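You operate a simulated robot arm through the tools that you are given. There is no shell and no other tool. Be economical: measure what you need, move in short steps, check, and stop when the job is done.

You are at the controls of a simulated robot arm. One attempt, no reset.

## Task
Add 25 mL of water to the FEED jar, then cap it.
Fine: turn the grey dose knob to 5 mL and swing the spout over; spout back and knob at 10 mL when done.

The check looks at the end state, three seconds after you hand in, the way a careful person would. Anything else that was tipped, shoved, dropped, spilled or broken makes it a failure. Lids that push on must go on centred and level and be pressed home; caps that screw on are set level and turned clockwise until they are tight.

## Robot
A 7-joint arm with a two-finger parallel gripper, fixed in place. Base frame: the origin is at the foot of the arm, x ahead of it, y to its left, z up; the work surface is at about z = 0.868. Units: m, rad, N and s.
With the tool pointing down near the work surface it reaches from about 0.24 to 0.68 m from the base axis. Its first joint turns from -1.152 to 1.152 rad. Payload 2.4 kg.
The tool frame sits at the grasp point between the pads (the TCP): z along the fingers, y along the line on which they close. The tips reach 0.03 m beyond it. The gripper opens to 0.094 m. The fingers are 0.028 m wide and 0.01 m thick; the gripper's body (0.05 by 0.096 m) begins 0.055 m behind the TCP.
Orientation is that of the tool frame in the base frame, as a unit quaternion [w, x, y, z]. With the fingers straight down and closing along the base's y, the tool's x points along the base's -x, its y along +y and its z along -z.

## Interface
- The arm moves only by the tool servo_tool. Its argument "plan" is a list of rows, each an object (a shift or turn left out is 0, a gripper value left out holds the last) with "offset": the shift along the base's x, y, z in m, a list of three; "turn": the turn, a rotation vector about the base's x, y, z in rad, a list of three; "claw": the opening in per cent of the stroke, from 0 (shut) to 100 (fully open). In form: [{"offset": [x, y, z], "turn": [wx, wy, wz], "claw": claw}, ...]. A call has 1 to 10 rows; each row shifts and turns the commanded pose from where the row before left it. Each row takes 0.2 s and may step no farther than 0.05 m and 0.15 rad from the row before; otherwise, or with a gripper value out of range, the whole call is refused. A pose out of reach is approached as far as the arm can. The call stops where the force on the tool passes 40 N (or 10 N more than at its start, if that is more) or the arm is blocked; 0.2 s more then pass. The fingers move at their own pace (about 0.153 m/s each) and stop on an object; they squeeze with about 28 N. The grip force told is the motor's: it shows also when the fingers shut on nothing. Time passes only in rows, and 0.2 s behind the last, so rows that do not move let the fingers close. The reply holds the time, the measured pose of the TCP, the force on the tool along the base axes, the opening and the grip force, in the units named above and with some noise.
- Cameras (640 x 400 px; columns grow to the right, rows downward): "scene" is fixed at [0.0227, 0.457, 1.4643]; the picture's right is [-0.87, -0.49, 0.00], its down [-0.18, 0.31, -0.93] and it looks along [0.45, -0.82, -0.36] (base axes); focal length 341 px, centre (320, 200). "wrist" rides on the gripper at [0.076, 0.014, -0.102] in the tool frame; the picture's right is [-0.18, 0.98, 0.00], its down [-0.75, -0.14, -0.64] and it looks along [-0.63, -0.12, 0.77] (tool axes); focal length 243 px, centre (320, 200). There is no depth. A picture from a camera that has moved, and an enlarged one, comes with that camera's place and axes in the base frame and with its lens.
- snapshot(camera): a new picture of that camera. The clock stands still meanwhile.
- zoom(camera, box): a new picture of the part [left, top, right, bottom] of that camera's present view, enlarged. The clock stands still meanwhile.
- finish_job(): hands the job in; it is judged then, once.

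Go step by step. Nothing tells you positions but the pictures and the camera data: compare them with the known pose of the tool, close in by small moves and look again before you grip or let go. The budget is 120 turns and 84 pictures, counting those below and the enlarged ones. Unless the task says otherwise, let go and move clear before handing in, and close with one line.

The tools are called after "Call:" as a command line: name --argument value ..., lists and objects as JSON in quotes. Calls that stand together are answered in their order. servo_tool: Moves the arm, as the interface text tells. Its arguments: {"type":"object","properties":{"plan":{"type":"array"}},"required":["plan"]} The other tools are called the same way: snapshot (camera) takes a picture; zoom (camera, box) takes an enlarged picture of a part of a camera's view; finish_job () hands the job in.

At the start:

```text
time_s: 0.0
ee_pos: [0.4002, -0.2277, 1.2328]
tcp_rot: [0.0, 0.0, 1.0, 0.001]
wrist_force: [0.0, 0.4, 0.0]
grip_width: 0.0939
grasp_force: 0.0
```

scene: 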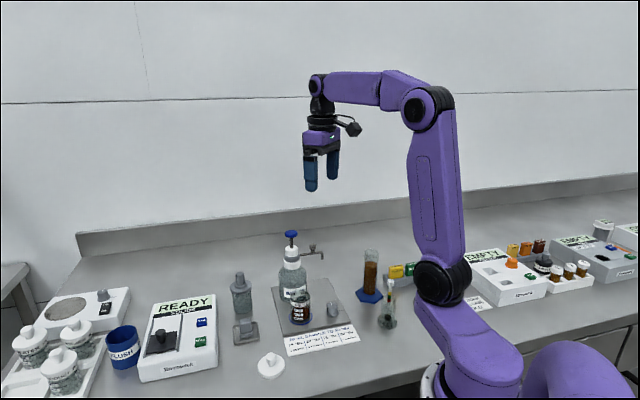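
wrist: 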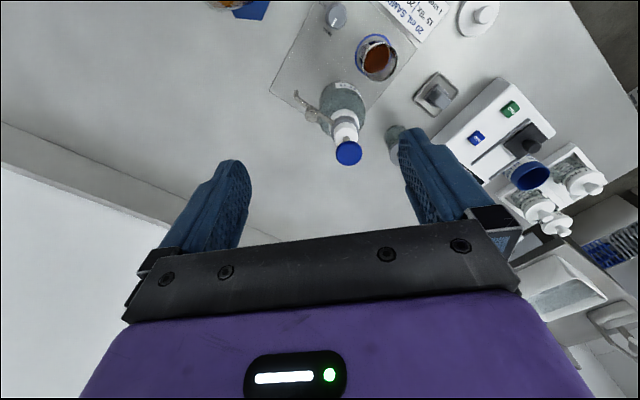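

I see a bench with a bottle-top dispenser (blue plunger, spout) on a tray, a jar in front of it, a note card and a loose white lid. I'll zoom in to read the labels.

Call:
zoom --camera "scene" --box '[220, 220, 400, 390]'

Call:
zoom --camera "scene" --box '[270, 225, 340, 290]'

Call:
zoom --camera "wrist" --box '[220, 0, 520, 188]'

Call:
zoom --camera "scene" --box '[270, 310, 370, 370]'

```text
2.35 times, centred on (310, 305) of scene
camera zoom: at [0.0227, 0.457, 1.4643], right [-0.87, -0.49, 0.0], down [-0.18, 0.31, -0.93], along [0.45, -0.82, -0.36], focal length 802 px, centre (344, -47)
```

zoom: 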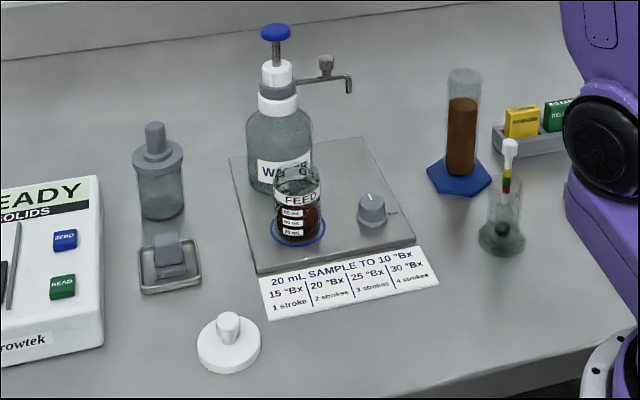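

```text
6.15 times, centred on (305, 258) of scene
camera zoom: at [0.0227, 0.457, 1.4643], right [-0.87, -0.49, 0.0], down [-0.18, 0.31, -0.93], along [0.45, -0.82, -0.36], focal length 2098 px, centre (412, -154)
```

zoom: 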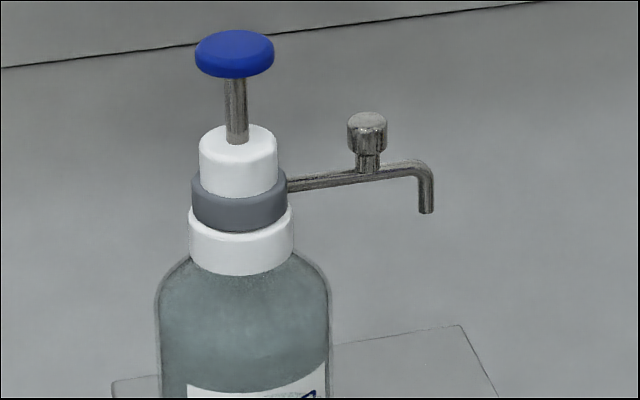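

```text
2.13 times, centred on (370, 94) of wrist
camera zoom: at [0.3231, -0.2126, 1.3334], right [0.18, 0.98, 0.0], down [0.75, -0.14, 0.64], along [0.63, -0.12, -0.77], focal length 516 px, centre (214, 426)
```

zoom: 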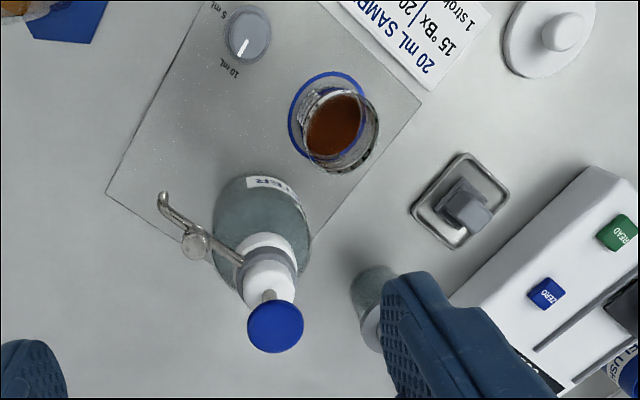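

```text
6.40 times, centred on (320, 340) of scene
camera zoom: at [0.0227, 0.457, 1.4643], right [-0.87, -0.49, 0.0], down [-0.18, 0.31, -0.93], along [0.45, -0.82, -0.36], focal length 2182 px, centre (320, -696)
```

zoom: 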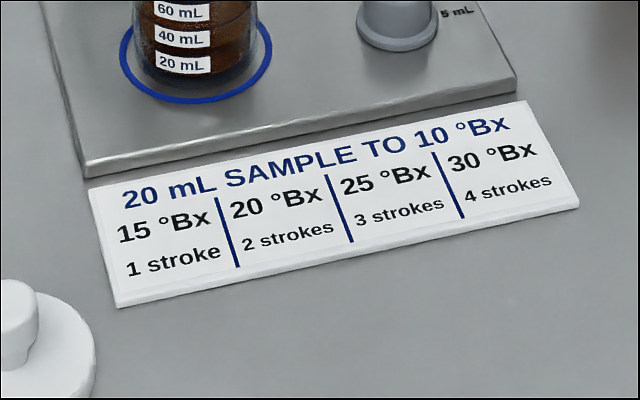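

The dispenser axis is near (0.474, -0.206), the FEED jar near (0.406, -0.139), the dose knob near (0.342, -0.19), and a loose white lid near (0.38, 0.02). I'll look closer at the knob, the jar rim and the lid.

Call:
zoom --camera "scene" --box '[310, 290, 350, 315]'

Call:
zoom --camera "wrist" --box '[300, 0, 420, 75]'

Call:
zoom --camera "scene" --box '[245, 275, 325, 385]'

```text
16.00 times, centred on (330, 302) of scene
camera zoom: at [0.0227, 0.457, 1.4643], right [-0.87, -0.49, 0.0], down [-0.18, 0.31, -0.93], along [0.45, -0.82, -0.36], focal length 5456 px, centre (160, -1440)
```

zoom: 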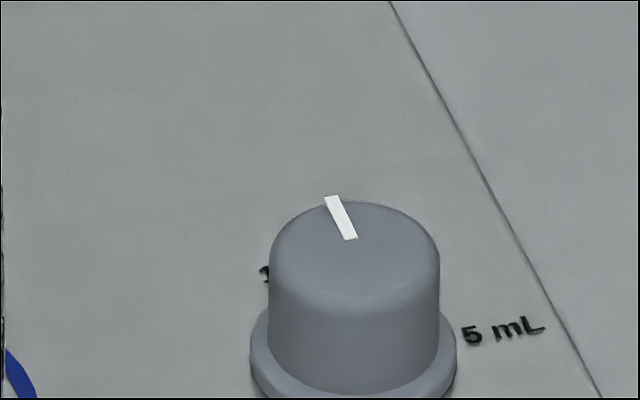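

```text
5.33 times, centred on (360, 38) of wrist
camera zoom: at [0.3231, -0.2126, 1.3334], right [0.18, 0.98, 0.0], down [0.75, -0.14, 0.64], along [0.63, -0.12, -0.77], focal length 1294 px, centre (107, 1067)
```

zoom: 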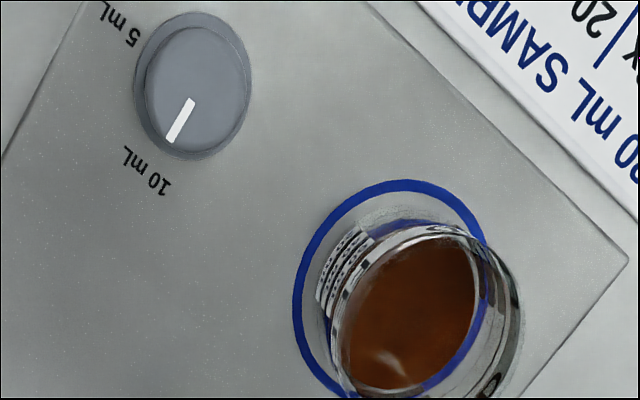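

```text
3.64 times, centred on (285, 330) of scene
camera zoom: at [0.0227, 0.457, 1.4643], right [-0.87, -0.49, 0.0], down [-0.18, 0.31, -0.93], along [0.45, -0.82, -0.36], focal length 1240 px, centre (447, -273)
```

zoom: 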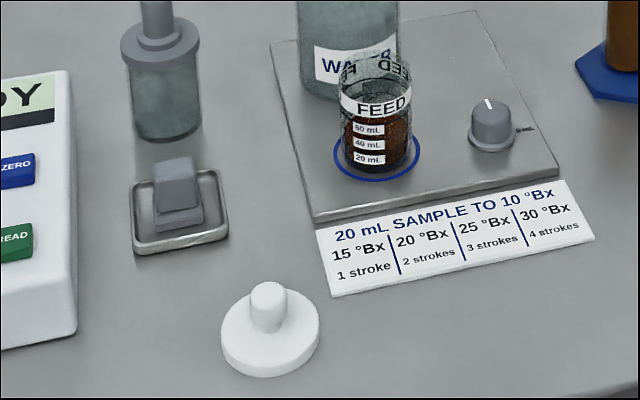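

The pointer is at 10 mL, and 5 mL is a quarter turn clockwise from there. I'll move above the knob with the wrist turned +45° and look again.

Call:
servo_tool --plan '[{"offset": [-0.025, 0.017, 0], "turn": [0, 0, 0.13]}, {"offset": [-0.025, 0.017, 0], "turn": [0, 0, 0.13]}, {"offset": [0, 0, -0.04], "turn": [0, 0, 0.13]}, {"offset": [0, 0, -0.04], "turn": [0, 0, 0.13]}, {"offset": [0, 0, -0.04], "turn": [0, 0, 0.13]}, {"offset": [0, 0, -0.04], "turn": [0, 0, 0.1354], "claw": 55}, {"offset": [0, 0, -0.04]}, {"offset": [0, 0, 0]}]'

Call:
snapshot --camera "wrist"

Call:
snapshot --camera "scene"

```text
time_s: 1.8
ee_pos: [0.3496, -0.1939, 1.0334]
tcp_rot: [0.0, -0.384, 0.924, -0.001]
wrist_force: [0.5, -0.5, 0.0]
grip_width: 0.0515
grasp_force: 0.1
```

```text
74 pictures are left
camera wrist: at [0.2849, -0.238, 1.1346], right [-0.57, 0.82, 0.0], down [0.63, 0.43, 0.64], along [0.53, 0.36, -0.77], focal length 243 px, centre (320, 200)
```

wrist: 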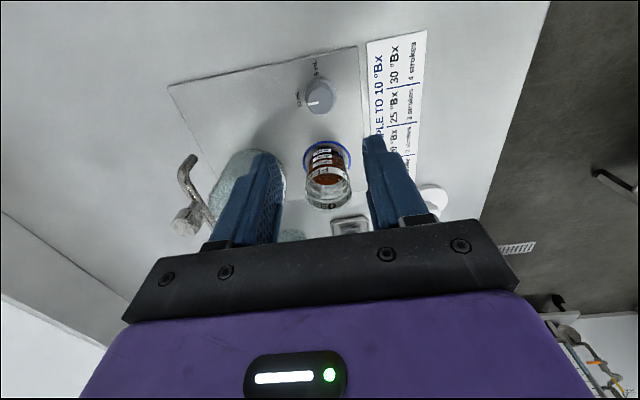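

```text
73 pictures are left
```

scene: 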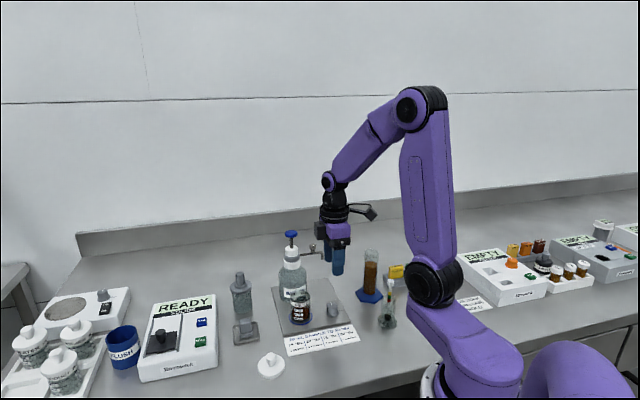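

The camera now views the knob from a new spot, so I'll enlarge it to refine its position.

Call:
zoom --camera "wrist" --box '[270, 50, 370, 112]'

Call:
zoom --camera "scene" --box '[270, 220, 370, 320]'

```text
6.40 times, centred on (320, 81) of wrist
camera zoom: at [0.2849, -0.238, 1.1346], right [-0.57, 0.82, 0.0], down [0.63, 0.43, 0.64], along [0.53, 0.36, -0.77], focal length 1553 px, centre (320, 962)
```

zoom: 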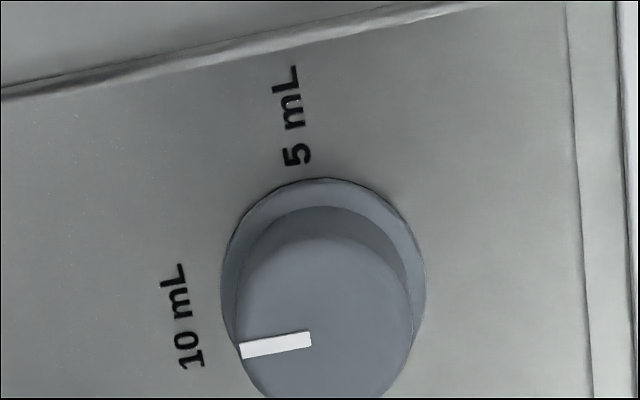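

```text
4.00 times, centred on (320, 270) of scene
camera zoom: at [0.0227, 0.457, 1.4643], right [-0.87, -0.49, 0.0], down [-0.18, 0.31, -0.93], along [0.45, -0.82, -0.36], focal length 1364 px, centre (320, -80)
```

zoom: 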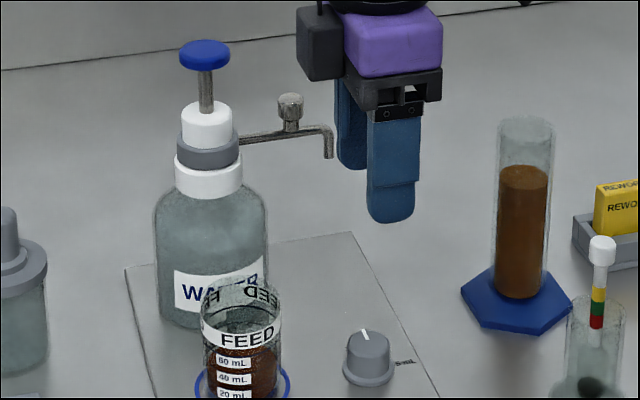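

The knob centre is confirmed at about (0.350, -0.193), top near z 0.892. I'm descending in small steps.

Call:
servo_tool --plan '[{"offset": [0, 0, -0.04]}, {"offset": [0, 0, -0.04]}, {"offset": [0, 0, -0.03]}, {"offset": [0, 0, -0.013]}, {"offset": [0, 0, 0]}]'

Call:
zoom --camera "scene" --box '[290, 250, 370, 320]'

```text
time_s: 3.0
ee_pos: [0.3496, -0.1937, 0.9085]
tcp_rot: [0.001, -0.383, 0.924, 0.0]
wrist_force: [-0.7, -0.4, -0.2]
grip_width: 0.0516
grasp_force: 0.0
```

```text
5.71 times, centred on (330, 285) of scene
camera zoom: at [0.0227, 0.457, 1.4643], right [-0.87, -0.49, 0.0], down [-0.18, 0.31, -0.93], along [0.45, -0.82, -0.36], focal length 1948 px, centre (263, -286)
```

zoom: 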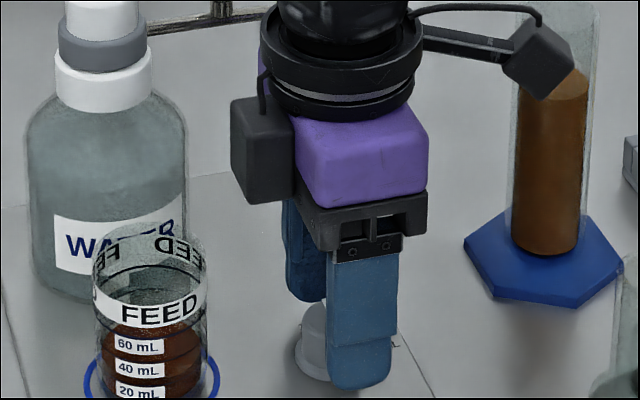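

The fingers straddle the knob. I'm closing on it.

Call:
servo_tool --plan '[{"claw": 0}, {"claw": 0}, {"claw": 0}]'

```text
time_s: 3.8
ee_pos: [0.35, -0.1946, 0.9097]
tcp_rot: [0.0, -0.383, 0.924, 0.0]
wrist_force: [2.0, -1.1, -11.2]
grip_width: 0.027
grasp_force: 44.9
```

Gripped at 27 mm. Turning a quarter turn clockwise towards 5 mL.

Call:
servo_tool --plan '[{"turn": [0, 0, -0.13]}, {"turn": [0, 0, -0.13]}, {"turn": [0, 0, -0.13]}, {"turn": [0, 0, -0.13]}, {"turn": [0, 0, -0.13]}, {"turn": [0, 0, -0.13]}]'

Call:
servo_tool --plan '[{"turn": [0, 0, -0.13]}, {"turn": [0, 0, -0.13]}, {"turn": [0, 0, -0.13]}, {"turn": [0, 0, -0.13]}, {"turn": [0, 0, -0.13]}, {"turn": [0, 0, -0.1408]}, {}]'

Call:
snapshot --camera "scene"

```text
time_s: 5.2
ee_pos: [0.3505, -0.1923, 0.9089]
tcp_rot: [-0.001, -0.002, 1.0, 0.001]
wrist_force: [-6.4, 1.2, -12.6]
grip_width: 0.0271
grasp_force: 45.0
```

```text
time_s: 6.8
ee_pos: [0.3504, -0.1917, 0.9079]
tcp_rot: [-0.001, 0.384, 0.924, 0.001]
wrist_force: [-3.6, 19.7, 1.9]
grip_width: 0.027
grasp_force: 45.0
```

```text
69 pictures are left
```

scene: 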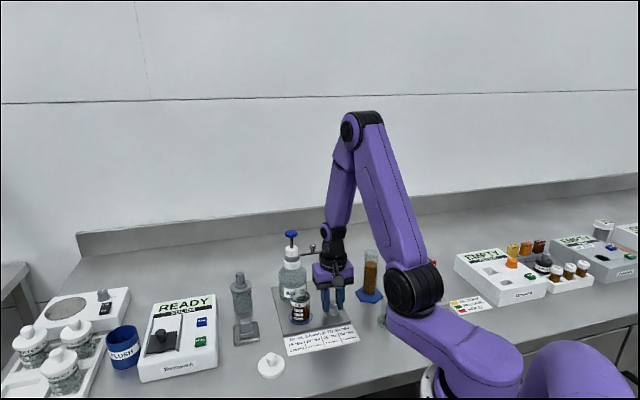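

The turn is done. I'll open modestly, lift and read the pointer.

Call:
servo_tool --plan '[{"claw": 48}, {"claw": 48}, {"offset": [0, 0, 0.04]}, {"offset": [0, 0, 0.04]}, {"offset": [0, 0, 0.05]}, {}]'

Call:
zoom --camera "scene" --box '[270, 230, 370, 330]'

Call:
snapshot --camera "wrist"

```text
time_s: 8.2
ee_pos: [0.3502, -0.1938, 1.0395]
tcp_rot: [0.0, 0.382, 0.924, 0.0]
wrist_force: [-0.2, 0.2, 0.4]
grip_width: 0.045
grasp_force: 0.2
```

```text
4.00 times, centred on (320, 280) of scene
camera zoom: at [0.0227, 0.457, 1.4643], right [-0.87, -0.49, 0.0], down [-0.18, 0.31, -0.93], along [0.45, -0.82, -0.36], focal length 1364 px, centre (320, -120)
```

zoom: 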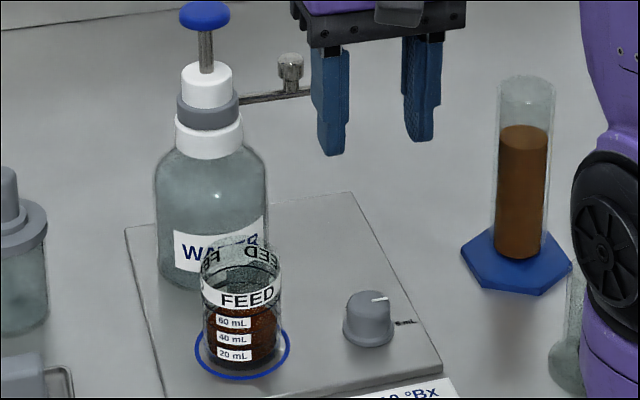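

```text
67 pictures are left
camera wrist: at [0.3048, -0.13, 1.1405], right [0.83, 0.56, 0.0], down [0.43, -0.63, 0.64], along [0.36, -0.53, -0.77], focal length 243 px, centre (320, 200)
```

wrist: 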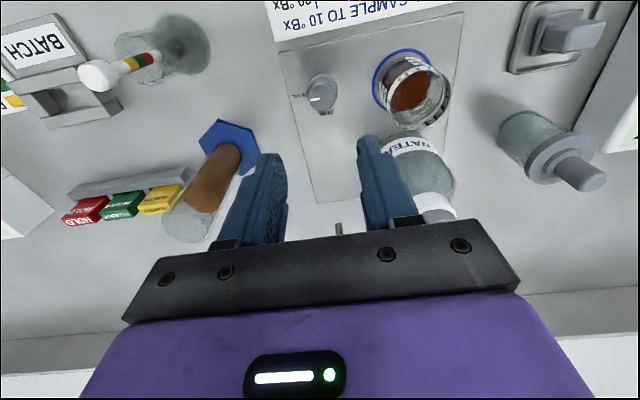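

Call:
zoom --camera "wrist" --box '[280, 60, 360, 120]'

```text
6.67 times, centred on (320, 90) of wrist
camera zoom: at [0.3048, -0.13, 1.1405], right [0.83, 0.56, 0.0], down [0.43, -0.63, 0.64], along [0.36, -0.53, -0.77], focal length 1618 px, centre (320, 933)
```

zoom: 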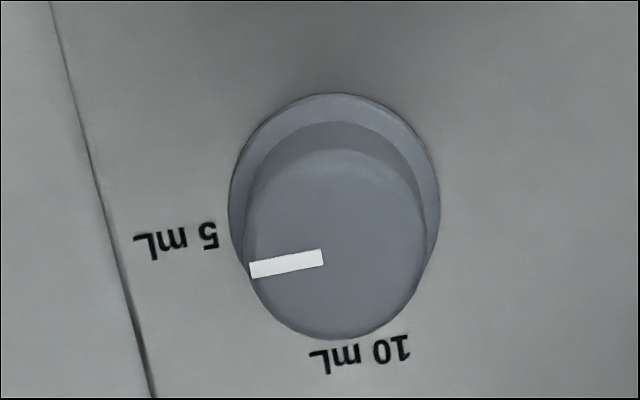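

The knob reads 5 mL. Next is the spout: its small handle is at about (0.4365, -0.2445), top near z 1.022. I'll rise, turn to the tangential grip and stop above it.

Call:
servo_tool --plan '[{"offset": [0, 0, 0.045], "turn": [0, 0, 0.14]}, {"offset": [0, 0, 0.045], "turn": [0, 0, 0.14]}, {"offset": [0.0, 0, 0], "turn": [0, 0, 0.14]}, {"turn": [0, 0, 0.14]}, {"turn": [0, 0, 0.14]}, {"turn": [0, 0, 0.14]}, {"offset": [0.03, -0.0167, 0], "turn": [0, 0, 0.14]}, {"offset": [0.03, -0.017, 0], "turn": [0, 0, 0.14]}, {"offset": [0.0263, -0.017, 0], "turn": [0, 0, 0.14]}, {"turn": [0, 0, 0.14]}]'

Call:
servo_tool --plan '[{"turn": [0, 0, 0.14]}, {"turn": [0, 0, 0.0308]}]'

Call:
snapshot --camera "wrist"

Call:
zoom --camera "scene" --box '[260, 200, 360, 300]'

```text
time_s: 10.4
ee_pos: [0.437, -0.2447, 1.1291]
tcp_rot: [0.0, -0.303, 0.953, -0.001]
wrist_force: [-0.6, -0.3, 0.8]
grip_width: 0.0451
grasp_force: 0.1
```

```text
time_s: 11.0
ee_pos: [0.4361, -0.243, 1.1284]
tcp_rot: [0.0, -0.383, 0.924, 0.0]
wrist_force: [1.0, 0.6, -0.8]
grip_width: 0.045
grasp_force: 0.0
```

```text
65 pictures are left
camera wrist: at [0.3717, -0.2873, 1.2301], right [-0.57, 0.82, 0.0], down [0.63, 0.43, 0.64], along [0.53, 0.36, -0.77], focal length 243 px, centre (320, 200)
```

wrist: 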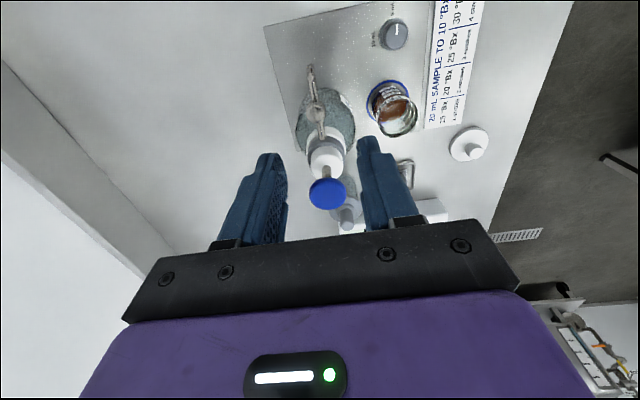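

```text
4.00 times, centred on (310, 250) of scene
camera zoom: at [0.0227, 0.457, 1.4643], right [-0.87, -0.49, 0.0], down [-0.18, 0.31, -0.93], along [0.45, -0.82, -0.36], focal length 1364 px, centre (360, 0)
```

zoom: 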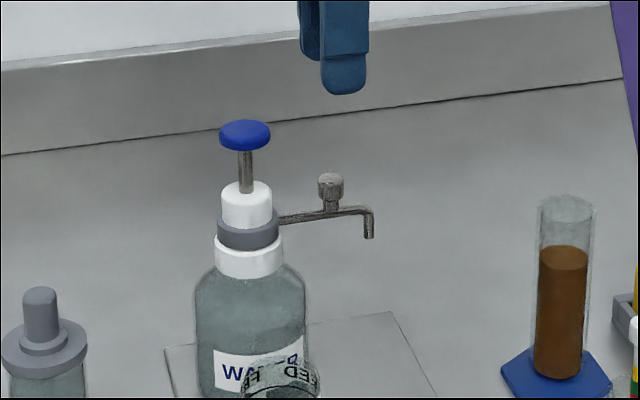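

I'm above the spout. One enlarged wrist view will refine the handle and plunger axis.

Call:
zoom --camera "wrist" --box '[270, 55, 430, 215]'

```text
2.50 times, centred on (350, 135) of wrist
camera zoom: at [0.3717, -0.2873, 1.2301], right [-0.57, 0.82, 0.0], down [0.63, 0.43, 0.64], along [0.53, 0.36, -0.77], focal length 606 px, centre (245, 362)
```

zoom: 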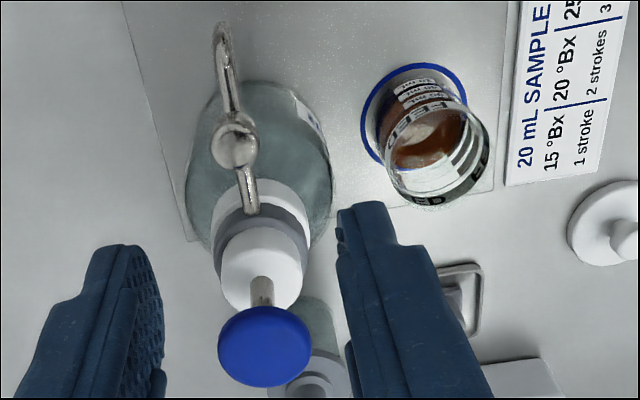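

The handle is confirmed at (0.4375, -0.2445) and the axis at (0.479, -0.2047). I'm descending to straddle the handle.

Call:
servo_tool --plan '[{"offset": [0.0007, 0, -0.03]}, {"offset": [0, 0, -0.03]}, {"offset": [0, 0, -0.025]}, {"offset": [0, 0, -0.014]}, {}]'

Call:
zoom --camera "scene" --box '[260, 200, 360, 300]'

Call:
snapshot --camera "wrist"

```text
time_s: 12.2
ee_pos: [0.4355, -0.2434, 1.0288]
tcp_rot: [-0.001, -0.383, 0.924, 0.001]
wrist_force: [0.5, -0.5, -0.8]
grip_width: 0.0453
grasp_force: 0.1
```

```text
4.00 times, centred on (310, 250) of scene
camera zoom: at [0.0227, 0.457, 1.4643], right [-0.87, -0.49, 0.0], down [-0.18, 0.31, -0.93], along [0.45, -0.82, -0.36], focal length 1364 px, centre (360, 0)
```

zoom: 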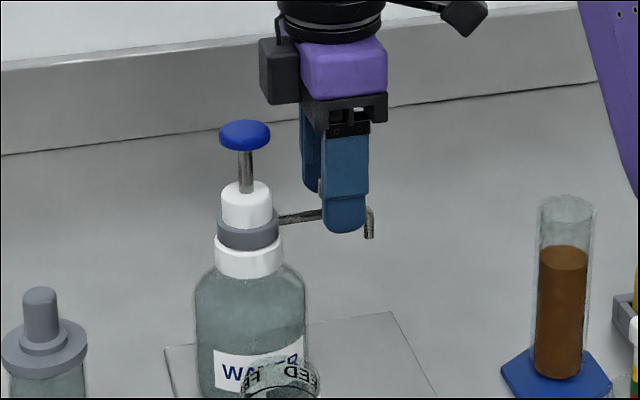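

```text
61 pictures are left
camera wrist: at [0.3715, -0.2868, 1.1301], right [-0.56, 0.83, 0.0], down [0.63, 0.43, 0.64], along [0.53, 0.36, -0.77], focal length 243 px, centre (320, 200)
```

wrist: 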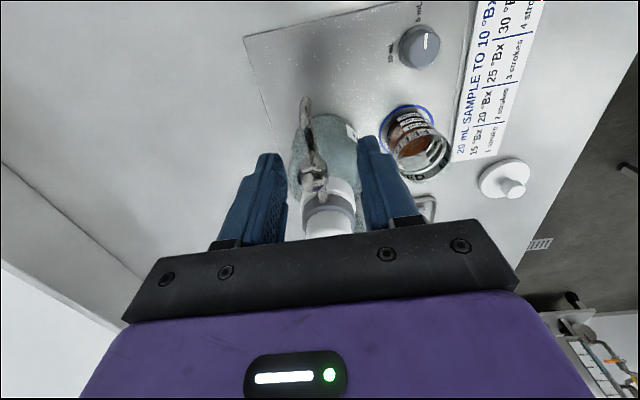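

The handle sits between the fingers, so I'll cage it loosely and swing along the arc in two halves.

Call:
servo_tool --plan '[{"claw": 20}, {"claw": 20}, {"offset": [-0.00484, 0.00576, 0], "turn": [0, 0, -0.1309]}, {"offset": [-0.00405, 0.00634, 0], "turn": [0, 0, -0.1309]}, {"offset": [-0.00319, 0.00681, 0], "turn": [0, 0, -0.1309]}, {"offset": [-0.00227, 0.00718, 0], "turn": [0, 0, -0.1309]}, {"offset": [-0.00132, 0.00741, 0], "turn": [0, 0, -0.1309]}, {"offset": [-0.00033, 0.00751, 0], "turn": [0, 0, -0.1309]}]'

Call:
zoom --camera "scene" --box '[260, 200, 360, 300]'

```text
time_s: 14.0
ee_pos: [0.4227, -0.2031, 1.0299]
tcp_rot: [0.001, 0.002, 1.0, 0.0]
wrist_force: [-0.6, -0.4, -0.9]
grip_width: 0.0185
grasp_force: 0.1
```

```text
4.00 times, centred on (310, 250) of scene
camera zoom: at [0.0227, 0.457, 1.4643], right [-0.87, -0.49, 0.0], down [-0.18, 0.31, -0.93], along [0.45, -0.82, -0.36], focal length 1364 px, centre (360, 0)
```

zoom: 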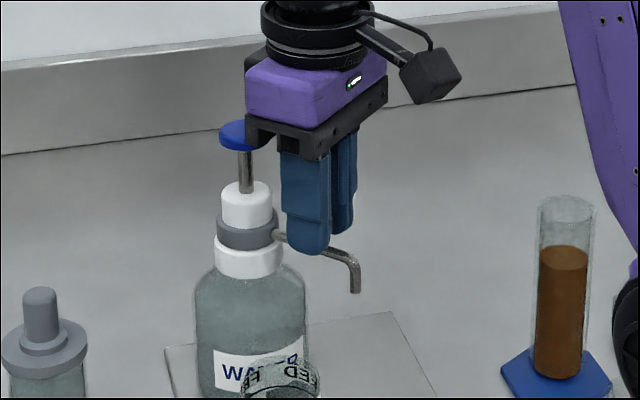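

The spout follows freely. I'm continuing the arc to about 135°.

Call:
servo_tool --plan '[{"offset": [0.00065, 0.0075, 0], "turn": [0, 0, -0.1309]}, {"offset": [0.00162, 0.00734, 0], "turn": [0, 0, -0.1309]}, {"offset": [0.00256, 0.00707, 0], "turn": [0, 0, -0.1309]}, {"offset": [0.00347, 0.00668, 0], "turn": [0, 0, -0.1309]}, {"offset": [0.00431, 0.00616, 0], "turn": [0, 0, -0.1309]}, {"offset": [0.00508, 0.00555, 0], "turn": [0, 0, -0.1309]}, {}]'

Call:
zoom --camera "scene" --box '[260, 210, 360, 310]'

Call:
snapshot --camera "wrist"

```text
time_s: 15.6
ee_pos: [0.4394, -0.1635, 1.0292]
tcp_rot: [0.001, 0.384, 0.923, 0.0]
wrist_force: [0.2, -1.0, -0.2]
grip_width: 0.0193
grasp_force: 0.2
```

```text
4.00 times, centred on (310, 260) of scene
camera zoom: at [0.0227, 0.4569, 1.4643], right [-0.87, -0.49, 0.0], down [-0.18, 0.31, -0.93], along [0.45, -0.82, -0.36], focal length 1364 px, centre (360, -40)
```

zoom: 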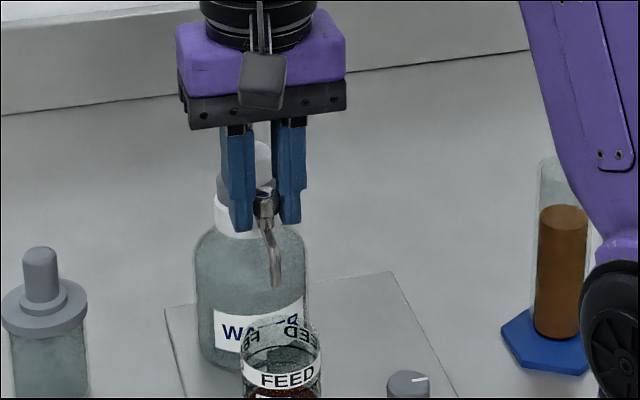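

```text
58 pictures are left
camera wrist: at [0.3948, -0.0984, 1.1308], right [0.83, 0.56, 0.0], down [0.43, -0.63, 0.64], along [0.36, -0.53, -0.77], focal length 243 px, centre (320, 200)
```

wrist: 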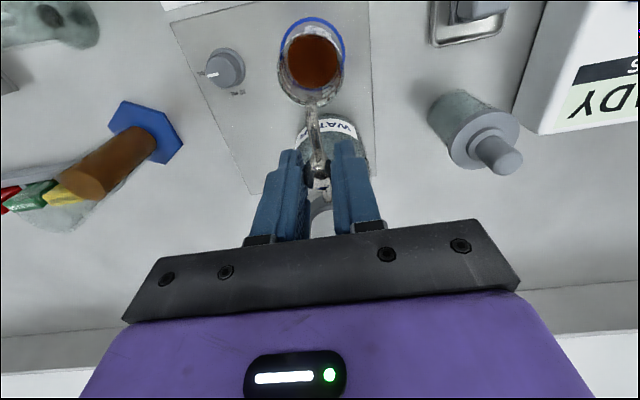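

The spout looks to be over the jar. I'm enlarging the wrist view to verify the outlet's position over the opening.

Call:
zoom --camera "wrist" --box '[250, 0, 390, 100]'

Call:
zoom --camera "scene" --box '[280, 260, 340, 330]'

```text
4.00 times, centred on (320, 50) of wrist
camera zoom: at [0.3948, -0.0984, 1.1308], right [0.83, 0.56, 0.0], down [0.43, -0.63, 0.64], along [0.36, -0.53, -0.77], focal length 970 px, centre (320, 800)
```

zoom: 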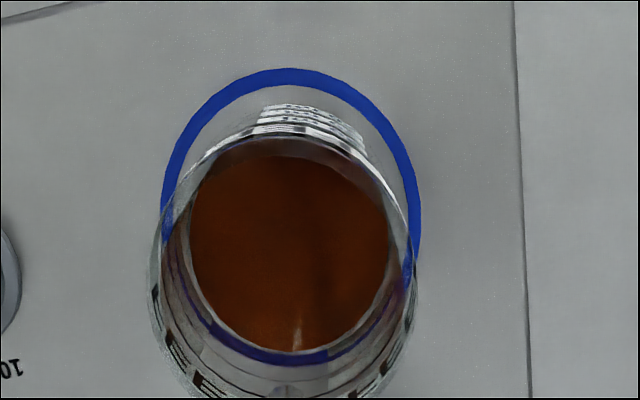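

```text
5.71 times, centred on (310, 295) of scene
camera zoom: at [0.0227, 0.4569, 1.4643], right [-0.87, -0.49, 0.0], down [-0.18, 0.31, -0.93], along [0.45, -0.82, -0.36], focal length 1948 px, centre (377, -343)
```

zoom: 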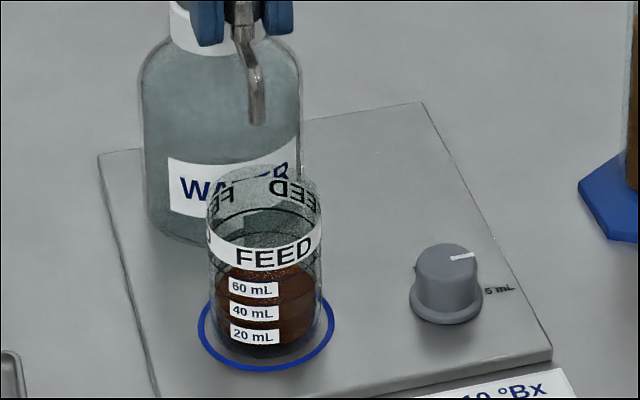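

The outlet is about 1 cm inside the rim, well over the opening. I'll let go of the handle, rise, shut the fingers and move over the plunger.

Call:
servo_tool --plan '[{"claw": 35}, {"claw": 35}, {"offset": [0, 0, 0.04]}, {"offset": [0, 0, 0.04]}, {"offset": [0, 0, 0.04], "turn": [0, 0, 0.13]}, {"offset": [0.02, -0.0206, 0], "turn": [0, 0, 0.13], "claw": 0}, {"offset": [0.0193, -0.0206, 0], "turn": [0, 0, 0.13]}, {"turn": [0, 0, 0.13]}, {"turn": [0, 0, 0.13]}, {"turn": [0, 0, 0.1354]}]'

Call:
zoom --camera "scene" --box '[260, 180, 360, 280]'

Call:
snapshot --camera "wrist"

```text
time_s: 17.8
ee_pos: [0.4793, -0.2032, 1.1498]
tcp_rot: [0.0, -0.001, 1.0, 0.0]
wrist_force: [0.0, 0.1, 0.0]
grip_width: 0.0
grasp_force: 27.9
```

```text
4.00 times, centred on (310, 230) of scene
camera zoom: at [0.0227, 0.457, 1.4643], right [-0.87, -0.49, 0.0], down [-0.18, 0.31, -0.93], along [0.45, -0.82, -0.36], focal length 1364 px, centre (360, 80)
```

zoom: 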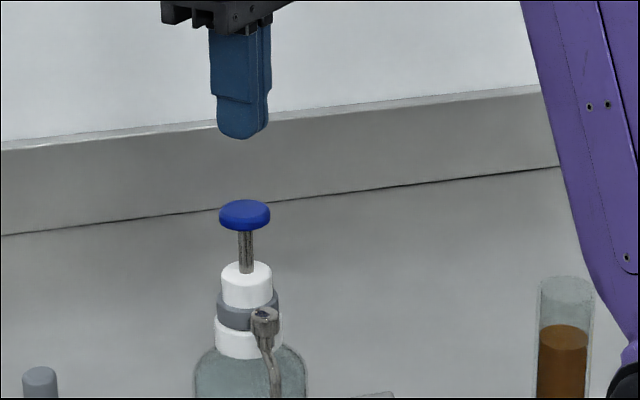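

```text
54 pictures are left
camera wrist: at [0.4016, -0.1891, 1.251], right [0.18, 0.98, 0.0], down [0.75, -0.14, 0.64], along [0.63, -0.12, -0.77], focal length 243 px, centre (320, 200)
```

wrist: 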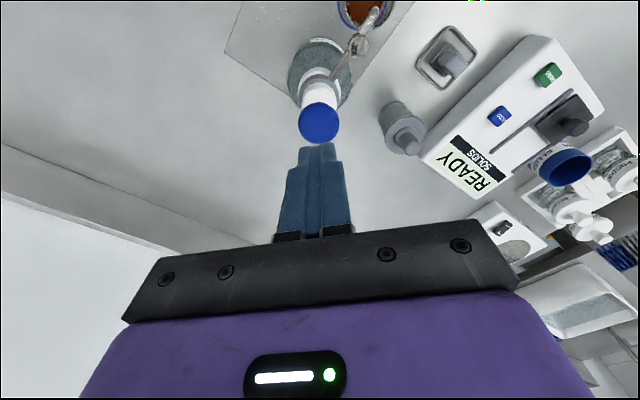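

The closed fingertips are centred over the plunger, about 6 cm above. I'll approach and make a first slow press to learn the stroke.

Call:
servo_tool --plan '[{"offset": [0, 0, -0.03]}, {"offset": [0, 0, -0.02]}, {"offset": [0, 0, -0.004]}, {"offset": [0, 0, -0.004]}, {"offset": [0, 0, -0.004]}]'

```text
time_s: 19.0
ee_pos: [0.478, -0.2036, 1.0879]
tcp_rot: [0.0, 0.0, 1.0, 0.0]
wrist_force: [0.3, -0.4, 1.0]
grip_width: 0.0
grasp_force: 27.8
```

No clear contact yet. I'll continue slowly.

Call:
servo_tool --plan '[{"offset": [0, 0, -0.004]}, {"offset": [0, 0, -0.004]}]'

Call:
zoom --camera "scene" --box '[260, 200, 340, 310]'

```text
time_s: 19.6
ee_pos: [0.4784, -0.2042, 1.0789]
tcp_rot: [0.0, -0.001, 1.0, 0.0]
wrist_force: [0.4, 0.9, 1.6]
grip_width: 0.0
grasp_force: 27.9
```

```text
3.64 times, centred on (300, 255) of scene
camera zoom: at [0.0227, 0.457, 1.4643], right [-0.87, -0.49, 0.0], down [-0.18, 0.31, -0.93], along [0.45, -0.82, -0.36], focal length 1240 px, centre (393, 0)
```

zoom: 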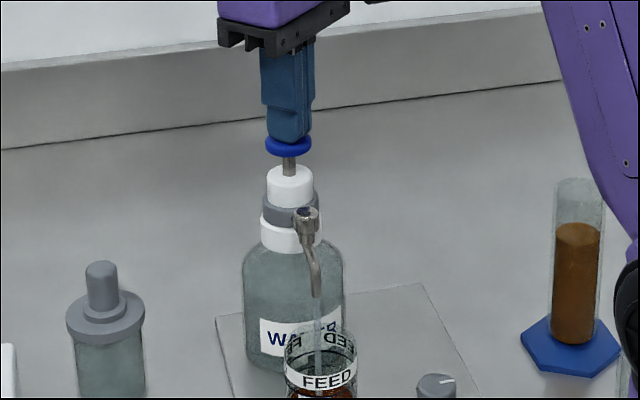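

The plunger is moving and water is streaming into the jar. I'll finish the stroke to its stop.

Call:
servo_tool --plan '[{"offset": [0, 0, -0.004]}, {"offset": [0, 0, -0.004]}, {"offset": [0, 0, -0.004]}, {"offset": [0, 0, -0.004]}]'

Call:
zoom --camera "scene" --box '[260, 210, 340, 320]'

```text
time_s: 20.6
ee_pos: [0.4774, -0.2041, 1.065]
tcp_rot: [0.001, 0.0, 1.0, -0.001]
wrist_force: [-1.8, 1.4, 13.8]
grip_width: 0.0
grasp_force: 27.7
```

```text
3.64 times, centred on (300, 265) of scene
camera zoom: at [0.0224, 0.4571, 1.4643], right [-0.87, -0.49, 0.0], down [-0.17, 0.31, -0.93], along [0.45, -0.82, -0.36], focal length 1240 px, centre (393, -36)
```

zoom: 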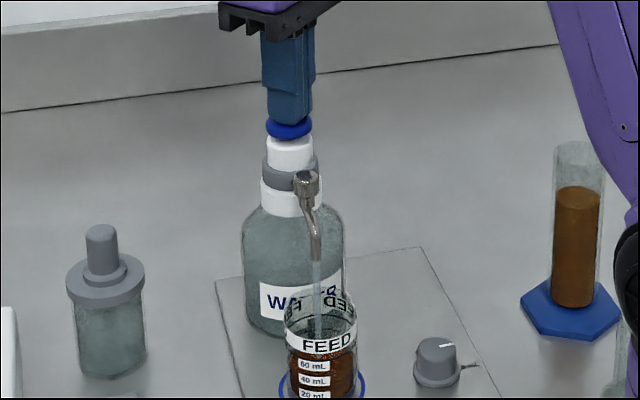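

The plunger is at the bottom with 14 N on it. I'll nudge 1–2 mm more and hold to let the stream end.

Call:
servo_tool --plan '[{"offset": [0, 0, -0.0015]}, {}, {}, {}, {}]'

Call:
zoom --camera "scene" --box '[270, 260, 340, 325]'

```text
time_s: 21.8
ee_pos: [0.4782, -0.2048, 1.064]
tcp_rot: [0.002, 0.0, 1.0, -0.001]
wrist_force: [-1.5, 1.8, 31.7]
grip_width: 0.0001
grasp_force: 27.9
```

```text
6.15 times, centred on (305, 292) of scene
camera zoom: at [0.0221, 0.4572, 1.4642], right [-0.87, -0.49, 0.0], down [-0.17, 0.31, -0.93], along [0.45, -0.82, -0.36], focal length 2098 px, centre (412, -369)
```

zoom: 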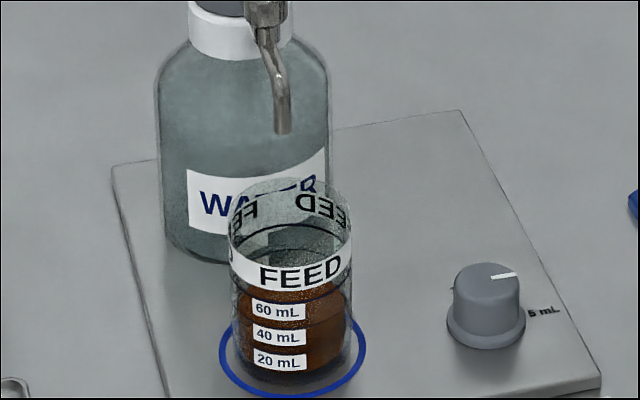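

The stroke is finished and the stream has stopped. I'll lift and see whether the plunger springs back.

Call:
servo_tool --plan '[{"offset": [0, 0, 0.02]}, {"offset": [0, 0, 0.02]}, {}, {}, {}]'

Call:
zoom --camera "scene" --box '[260, 210, 340, 320]'

```text
time_s: 23.0
ee_pos: [0.4795, -0.2045, 1.1018]
tcp_rot: [0.001, 0.0, 1.0, 0.001]
wrist_force: [-0.3, -0.3, 0.2]
grip_width: 0.0
grasp_force: 27.9
```

```text
3.64 times, centred on (300, 265) of scene
camera zoom: at [0.0227, 0.457, 1.4643], right [-0.87, -0.49, 0.0], down [-0.18, 0.31, -0.93], along [0.45, -0.82, -0.36], focal length 1240 px, centre (393, -36)
```

zoom: 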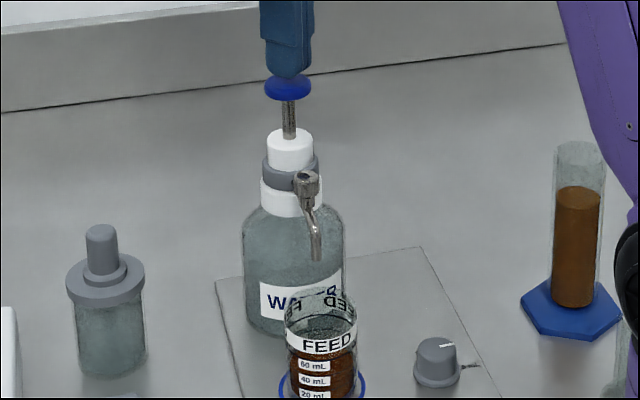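

It springs back fully, so one press is one stroke. Stroke 2 of 5 now, the same travel followed by a hold.

Call:
servo_tool --plan '[{"offset": [0, 0, -0.008]}, {"offset": [0, 0, -0.008]}, {"offset": [0, 0, -0.008]}, {"offset": [0, 0, -0.007]}, {"offset": [0, 0, -0.005]}, {"offset": [0, 0, -0.0035]}, {}, {}, {}, {}]'

Call:
zoom --camera "scene" --box '[260, 210, 340, 320]'

Call:
servo_tool --plan '[{"offset": [0, 0, 0.02]}, {"offset": [0, 0, 0.02]}, {}, {}, {}]'

Call:
zoom --camera "scene" --box '[260, 210, 340, 320]'

```text
time_s: 25.2
ee_pos: [0.4789, -0.2046, 1.0633]
tcp_rot: [0.002, 0.0, 1.0, 0.0]
wrist_force: [-1.4, 4.2, 34.3]
grip_width: 0.0
grasp_force: 28.6
```

```text
3.64 times, centred on (300, 265) of scene
camera zoom: at [0.0221, 0.4573, 1.4642], right [-0.87, -0.49, 0.0], down [-0.17, 0.31, -0.93], along [0.45, -0.82, -0.36], focal length 1240 px, centre (393, -36)
```

zoom: 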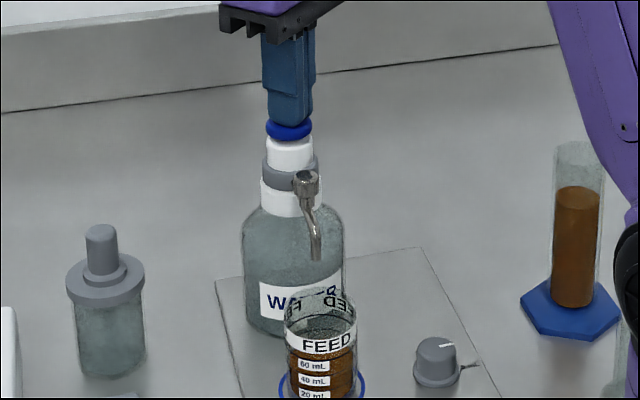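

```text
time_s: 26.4
ee_pos: [0.4757, -0.204, 1.1029]
tcp_rot: [0.0, 0.0, 1.0, 0.0]
wrist_force: [0.9, -0.1, -0.1]
grip_width: 0.0
grasp_force: 27.9
```

```text
3.64 times, centred on (300, 265) of scene
camera zoom: at [0.0227, 0.457, 1.4643], right [-0.87, -0.49, 0.0], down [-0.18, 0.31, -0.93], along [0.45, -0.82, -0.36], focal length 1240 px, centre (393, -36)
```

zoom: 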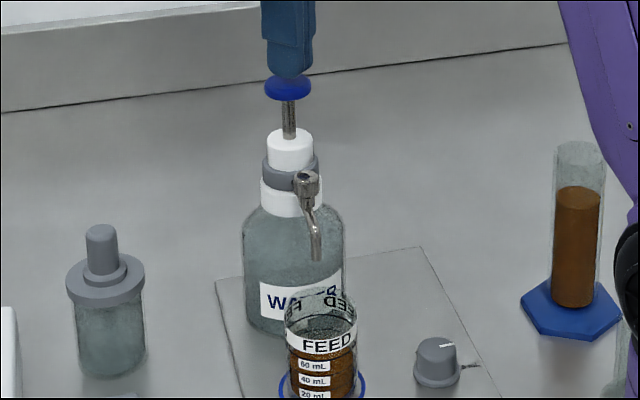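

Stroke 2 is done: the liquid is slightly higher and the spout hasn't moved. Stroke 3 next.

Call:
servo_tool --plan '[{"offset": [0, 0, -0.008]}, {"offset": [0, 0, -0.008]}, {"offset": [0, 0, -0.008]}, {"offset": [0, 0, -0.007]}, {"offset": [0, 0, -0.005]}, {"offset": [0, 0, -0.004]}, {}, {}, {}, {}]'

Call:
servo_tool --plan '[{"offset": [0, 0, 0.02]}, {"offset": [0, 0, 0.02]}, {}, {}, {}]'

Call:
zoom --camera "scene" --box '[260, 210, 340, 320]'

```text
time_s: 28.6
ee_pos: [0.4781, -0.2043, 1.0643]
tcp_rot: [0.001, 0.0, 1.0, -0.001]
wrist_force: [-9.6, 3.3, 29.2]
grip_width: 0.0001
grasp_force: 28.2
```

```text
time_s: 29.8
ee_pos: [0.4789, -0.2031, 1.1039]
tcp_rot: [0.0, 0.0, 1.0, 0.0]
wrist_force: [-0.1, -0.6, -0.4]
grip_width: 0.0
grasp_force: 28.1
```

```text
3.64 times, centred on (300, 265) of scene
camera zoom: at [0.0227, 0.457, 1.4643], right [-0.87, -0.49, 0.0], down [-0.18, 0.31, -0.93], along [0.45, -0.82, -0.36], focal length 1240 px, centre (393, -36)
```

zoom: 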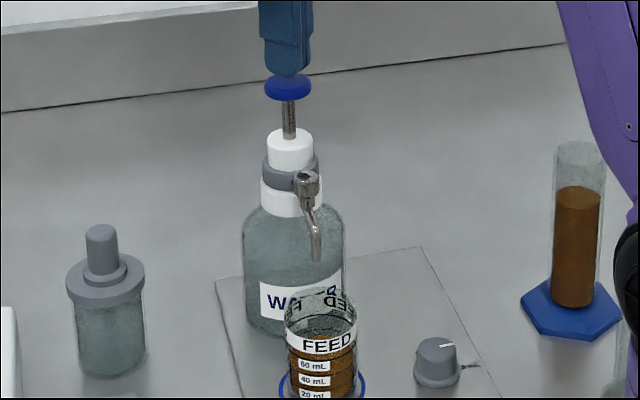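

Stroke 3 is done and everything is stable. Strokes 4 and 5 will each start about 1 mm lower to offset the drift and get a full press.

Call:
servo_tool --plan '[{"offset": [0, 0, -0.008]}, {"offset": [0, 0, -0.008]}, {"offset": [0, 0, -0.008]}, {"offset": [0, 0, -0.007]}, {"offset": [0, 0, -0.005]}, {"offset": [0, 0, -0.004]}, {"offset": [0, 0, 0]}, {}, {}, {}]'

Call:
servo_tool --plan '[{"offset": [0, 0, 0.02]}, {"offset": [0, 0, 0.02]}, {}, {}, {}]'

Call:
zoom --camera "scene" --box '[260, 210, 340, 320]'

```text
time_s: 32.0
ee_pos: [0.4771, -0.2038, 1.0636]
tcp_rot: [0.001, 0.0, 1.0, -0.001]
wrist_force: [-1.4, 3.2, 31.8]
grip_width: 0.0002
grasp_force: 27.7
```

```text
time_s: 33.2
ee_pos: [0.4783, -0.2045, 1.1045]
tcp_rot: [0.001, 0.0, 1.0, 0.0]
wrist_force: [0.1, 0.4, 0.6]
grip_width: 0.0001
grasp_force: 28.3
```

```text
3.64 times, centred on (300, 265) of scene
camera zoom: at [0.0227, 0.457, 1.4643], right [-0.87, -0.49, 0.0], down [-0.18, 0.31, -0.93], along [0.45, -0.82, -0.36], focal length 1240 px, centre (393, -36)
```

zoom: 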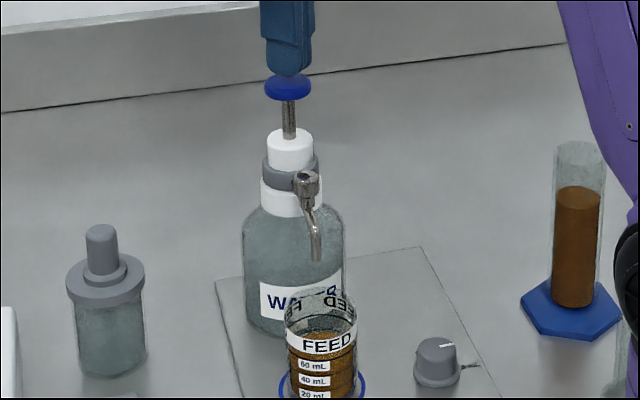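

Four strokes are in. Fifth and last stroke.

Call:
servo_tool --plan '[{"offset": [0, 0, -0.008]}, {"offset": [0, 0, -0.008]}, {"offset": [0, 0, -0.008]}, {"offset": [0, 0, -0.007]}, {"offset": [0, 0, -0.005]}, {"offset": [0, 0, -0.004]}, {"offset": [0, 0, 0]}, {}, {}, {}]'

Call:
servo_tool --plan '[{"offset": [0, 0, 0.02]}, {"offset": [0, 0, 0.02]}, {}, {}, {}]'

Call:
zoom --camera "scene" --box '[270, 260, 340, 325]'

```text
time_s: 35.4
ee_pos: [0.479, -0.2045, 1.0638]
tcp_rot: [0.002, 0.0, 1.0, -0.001]
wrist_force: [-1.9, 1.0, 30.2]
grip_width: 0.0001
grasp_force: 28.0
```

```text
time_s: 36.6
ee_pos: [0.4791, -0.202, 1.1031]
tcp_rot: [0.0, 0.001, 1.0, 0.0]
wrist_force: [0.1, 0.0, -0.1]
grip_width: 0.0003
grasp_force: 28.8
```

```text
6.15 times, centred on (305, 292) of scene
camera zoom: at [0.0227, 0.457, 1.4643], right [-0.87, -0.49, 0.0], down [-0.18, 0.31, -0.93], along [0.45, -0.82, -0.36], focal length 2098 px, centre (412, -369)
```

zoom: 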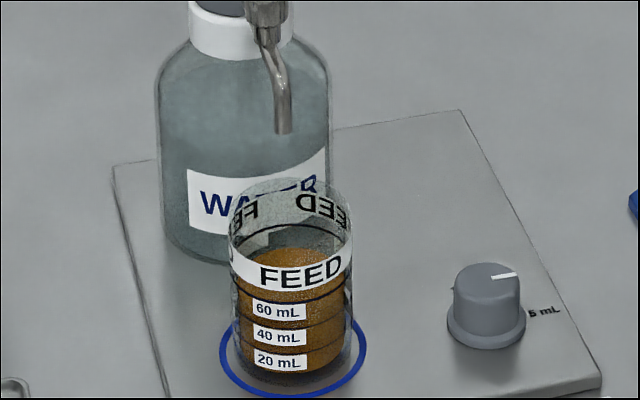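

Five strokes are delivered and the level has risen to about the FEED band, with nothing spilled. Now I'll move above the spout handle at its new place to swing it back.

Call:
servo_tool --plan '[{"offset": [0, 0, 0.03]}, {"offset": [-0.02, 0.02, 0], "turn": [0, 0, -0.13], "claw": 45}, {"offset": [-0.0212, 0.02, 0], "turn": [0, 0, -0.13]}, {"turn": [0, 0, -0.13]}, {"turn": [0, 0, -0.13]}, {"turn": [0, 0, -0.13]}, {"turn": [0, 0, -0.1354]}, {"offset": [0, 0, -0.02]}, {"offset": [0, 0, -0.02]}, {}]'

Call:
snapshot --camera "wrist"

Call:
zoom --camera "scene" --box '[260, 200, 360, 300]'

```text
time_s: 38.8
ee_pos: [0.4376, -0.1641, 1.092]
tcp_rot: [0.0, 0.384, 0.923, 0.0]
wrist_force: [0.8, -0.1, 1.0]
grip_width: 0.0423
grasp_force: 0.1
```

```text
44 pictures are left
camera wrist: at [0.3928, -0.0994, 1.1932], right [0.83, 0.56, 0.0], down [0.43, -0.63, 0.64], along [0.36, -0.53, -0.77], focal length 243 px, centre (320, 200)
```

wrist: 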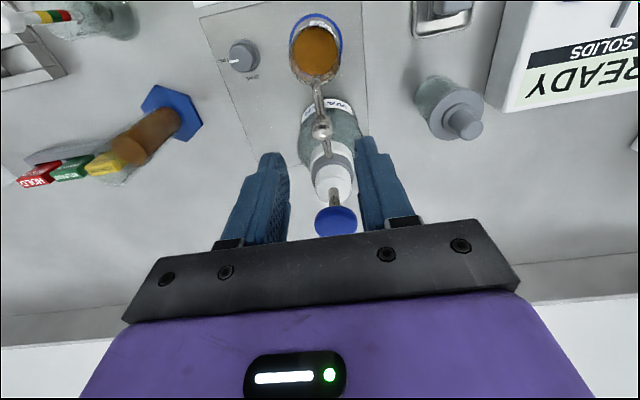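

```text
4.00 times, centred on (310, 250) of scene
camera zoom: at [0.0227, 0.457, 1.4643], right [-0.87, -0.49, 0.0], down [-0.18, 0.31, -0.93], along [0.45, -0.82, -0.36], focal length 1364 px, centre (360, 0)
```

zoom: 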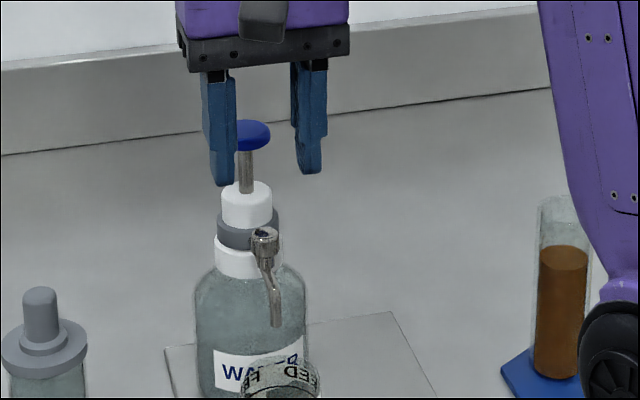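

The handle is midway between the open fingers. I'll descend, cage it and reverse the arc.

Call:
servo_tool --plan '[{"offset": [0, 0, -0.025]}, {"offset": [0, 0, -0.025]}, {"offset": [0, 0, -0.012]}, {"claw": 20}, {"claw": 20}]'

Call:
servo_tool --plan '[{"offset": [-0.00508, -0.00555, 0], "turn": [0, 0, 0.1309]}, {"offset": [-0.00431, -0.00616, 0], "turn": [0, 0, 0.1309]}, {"offset": [-0.00347, -0.00668, 0], "turn": [0, 0, 0.1309]}, {"offset": [-0.00256, -0.00707, 0], "turn": [0, 0, 0.1309]}, {"offset": [-0.00162, -0.00734, 0], "turn": [0, 0, 0.1309]}, {"offset": [-0.00065, -0.0075, 0], "turn": [0, 0, 0.1309]}]'

Call:
servo_tool --plan '[{"offset": [0.00033, -0.00751, 0], "turn": [0, 0, 0.1309]}, {"offset": [0.00132, -0.00741, 0], "turn": [0, 0, 0.1309]}, {"offset": [0.00227, -0.00718, 0], "turn": [0, 0, 0.1309]}, {"offset": [0.00319, -0.00681, 0], "turn": [0, 0, 0.1309]}, {"offset": [0.00405, -0.00634, 0], "turn": [0, 0, 0.1309]}, {"offset": [0.00484, -0.00576, 0], "turn": [0, 0, 0.1309]}, {"offset": [0.0012, -0.0012, 0]}, {}]'

Call:
zoom --camera "scene" --box '[260, 200, 360, 300]'

```text
time_s: 40.0
ee_pos: [0.4375, -0.1637, 1.03]
tcp_rot: [-0.001, 0.383, 0.924, 0.0]
wrist_force: [-0.3, 0.3, 0.5]
grip_width: 0.019
grasp_force: 0.0
```

```text
time_s: 41.4
ee_pos: [0.4196, -0.2041, 1.0307]
tcp_rot: [0.0, -0.001, 1.0, 0.0]
wrist_force: [0.0, 0.1, 0.4]
grip_width: 0.0188
grasp_force: 0.1
```

```text
time_s: 43.2
ee_pos: [0.4357, -0.2469, 1.0315]
tcp_rot: [0.0, -0.383, 0.924, 0.001]
wrist_force: [-1.2, -0.5, -0.6]
grip_width: 0.019
grasp_force: 0.1
```

```text
4.00 times, centred on (310, 250) of scene
camera zoom: at [0.0227, 0.457, 1.4643], right [-0.87, -0.49, 0.0], down [-0.18, 0.31, -0.93], along [0.45, -0.82, -0.36], focal length 1364 px, centre (360, 0)
```

zoom: 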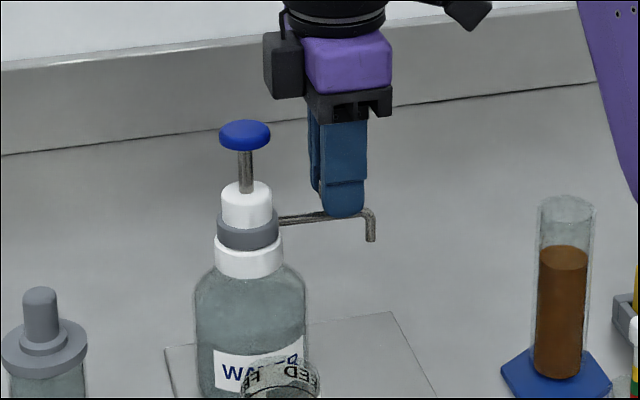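

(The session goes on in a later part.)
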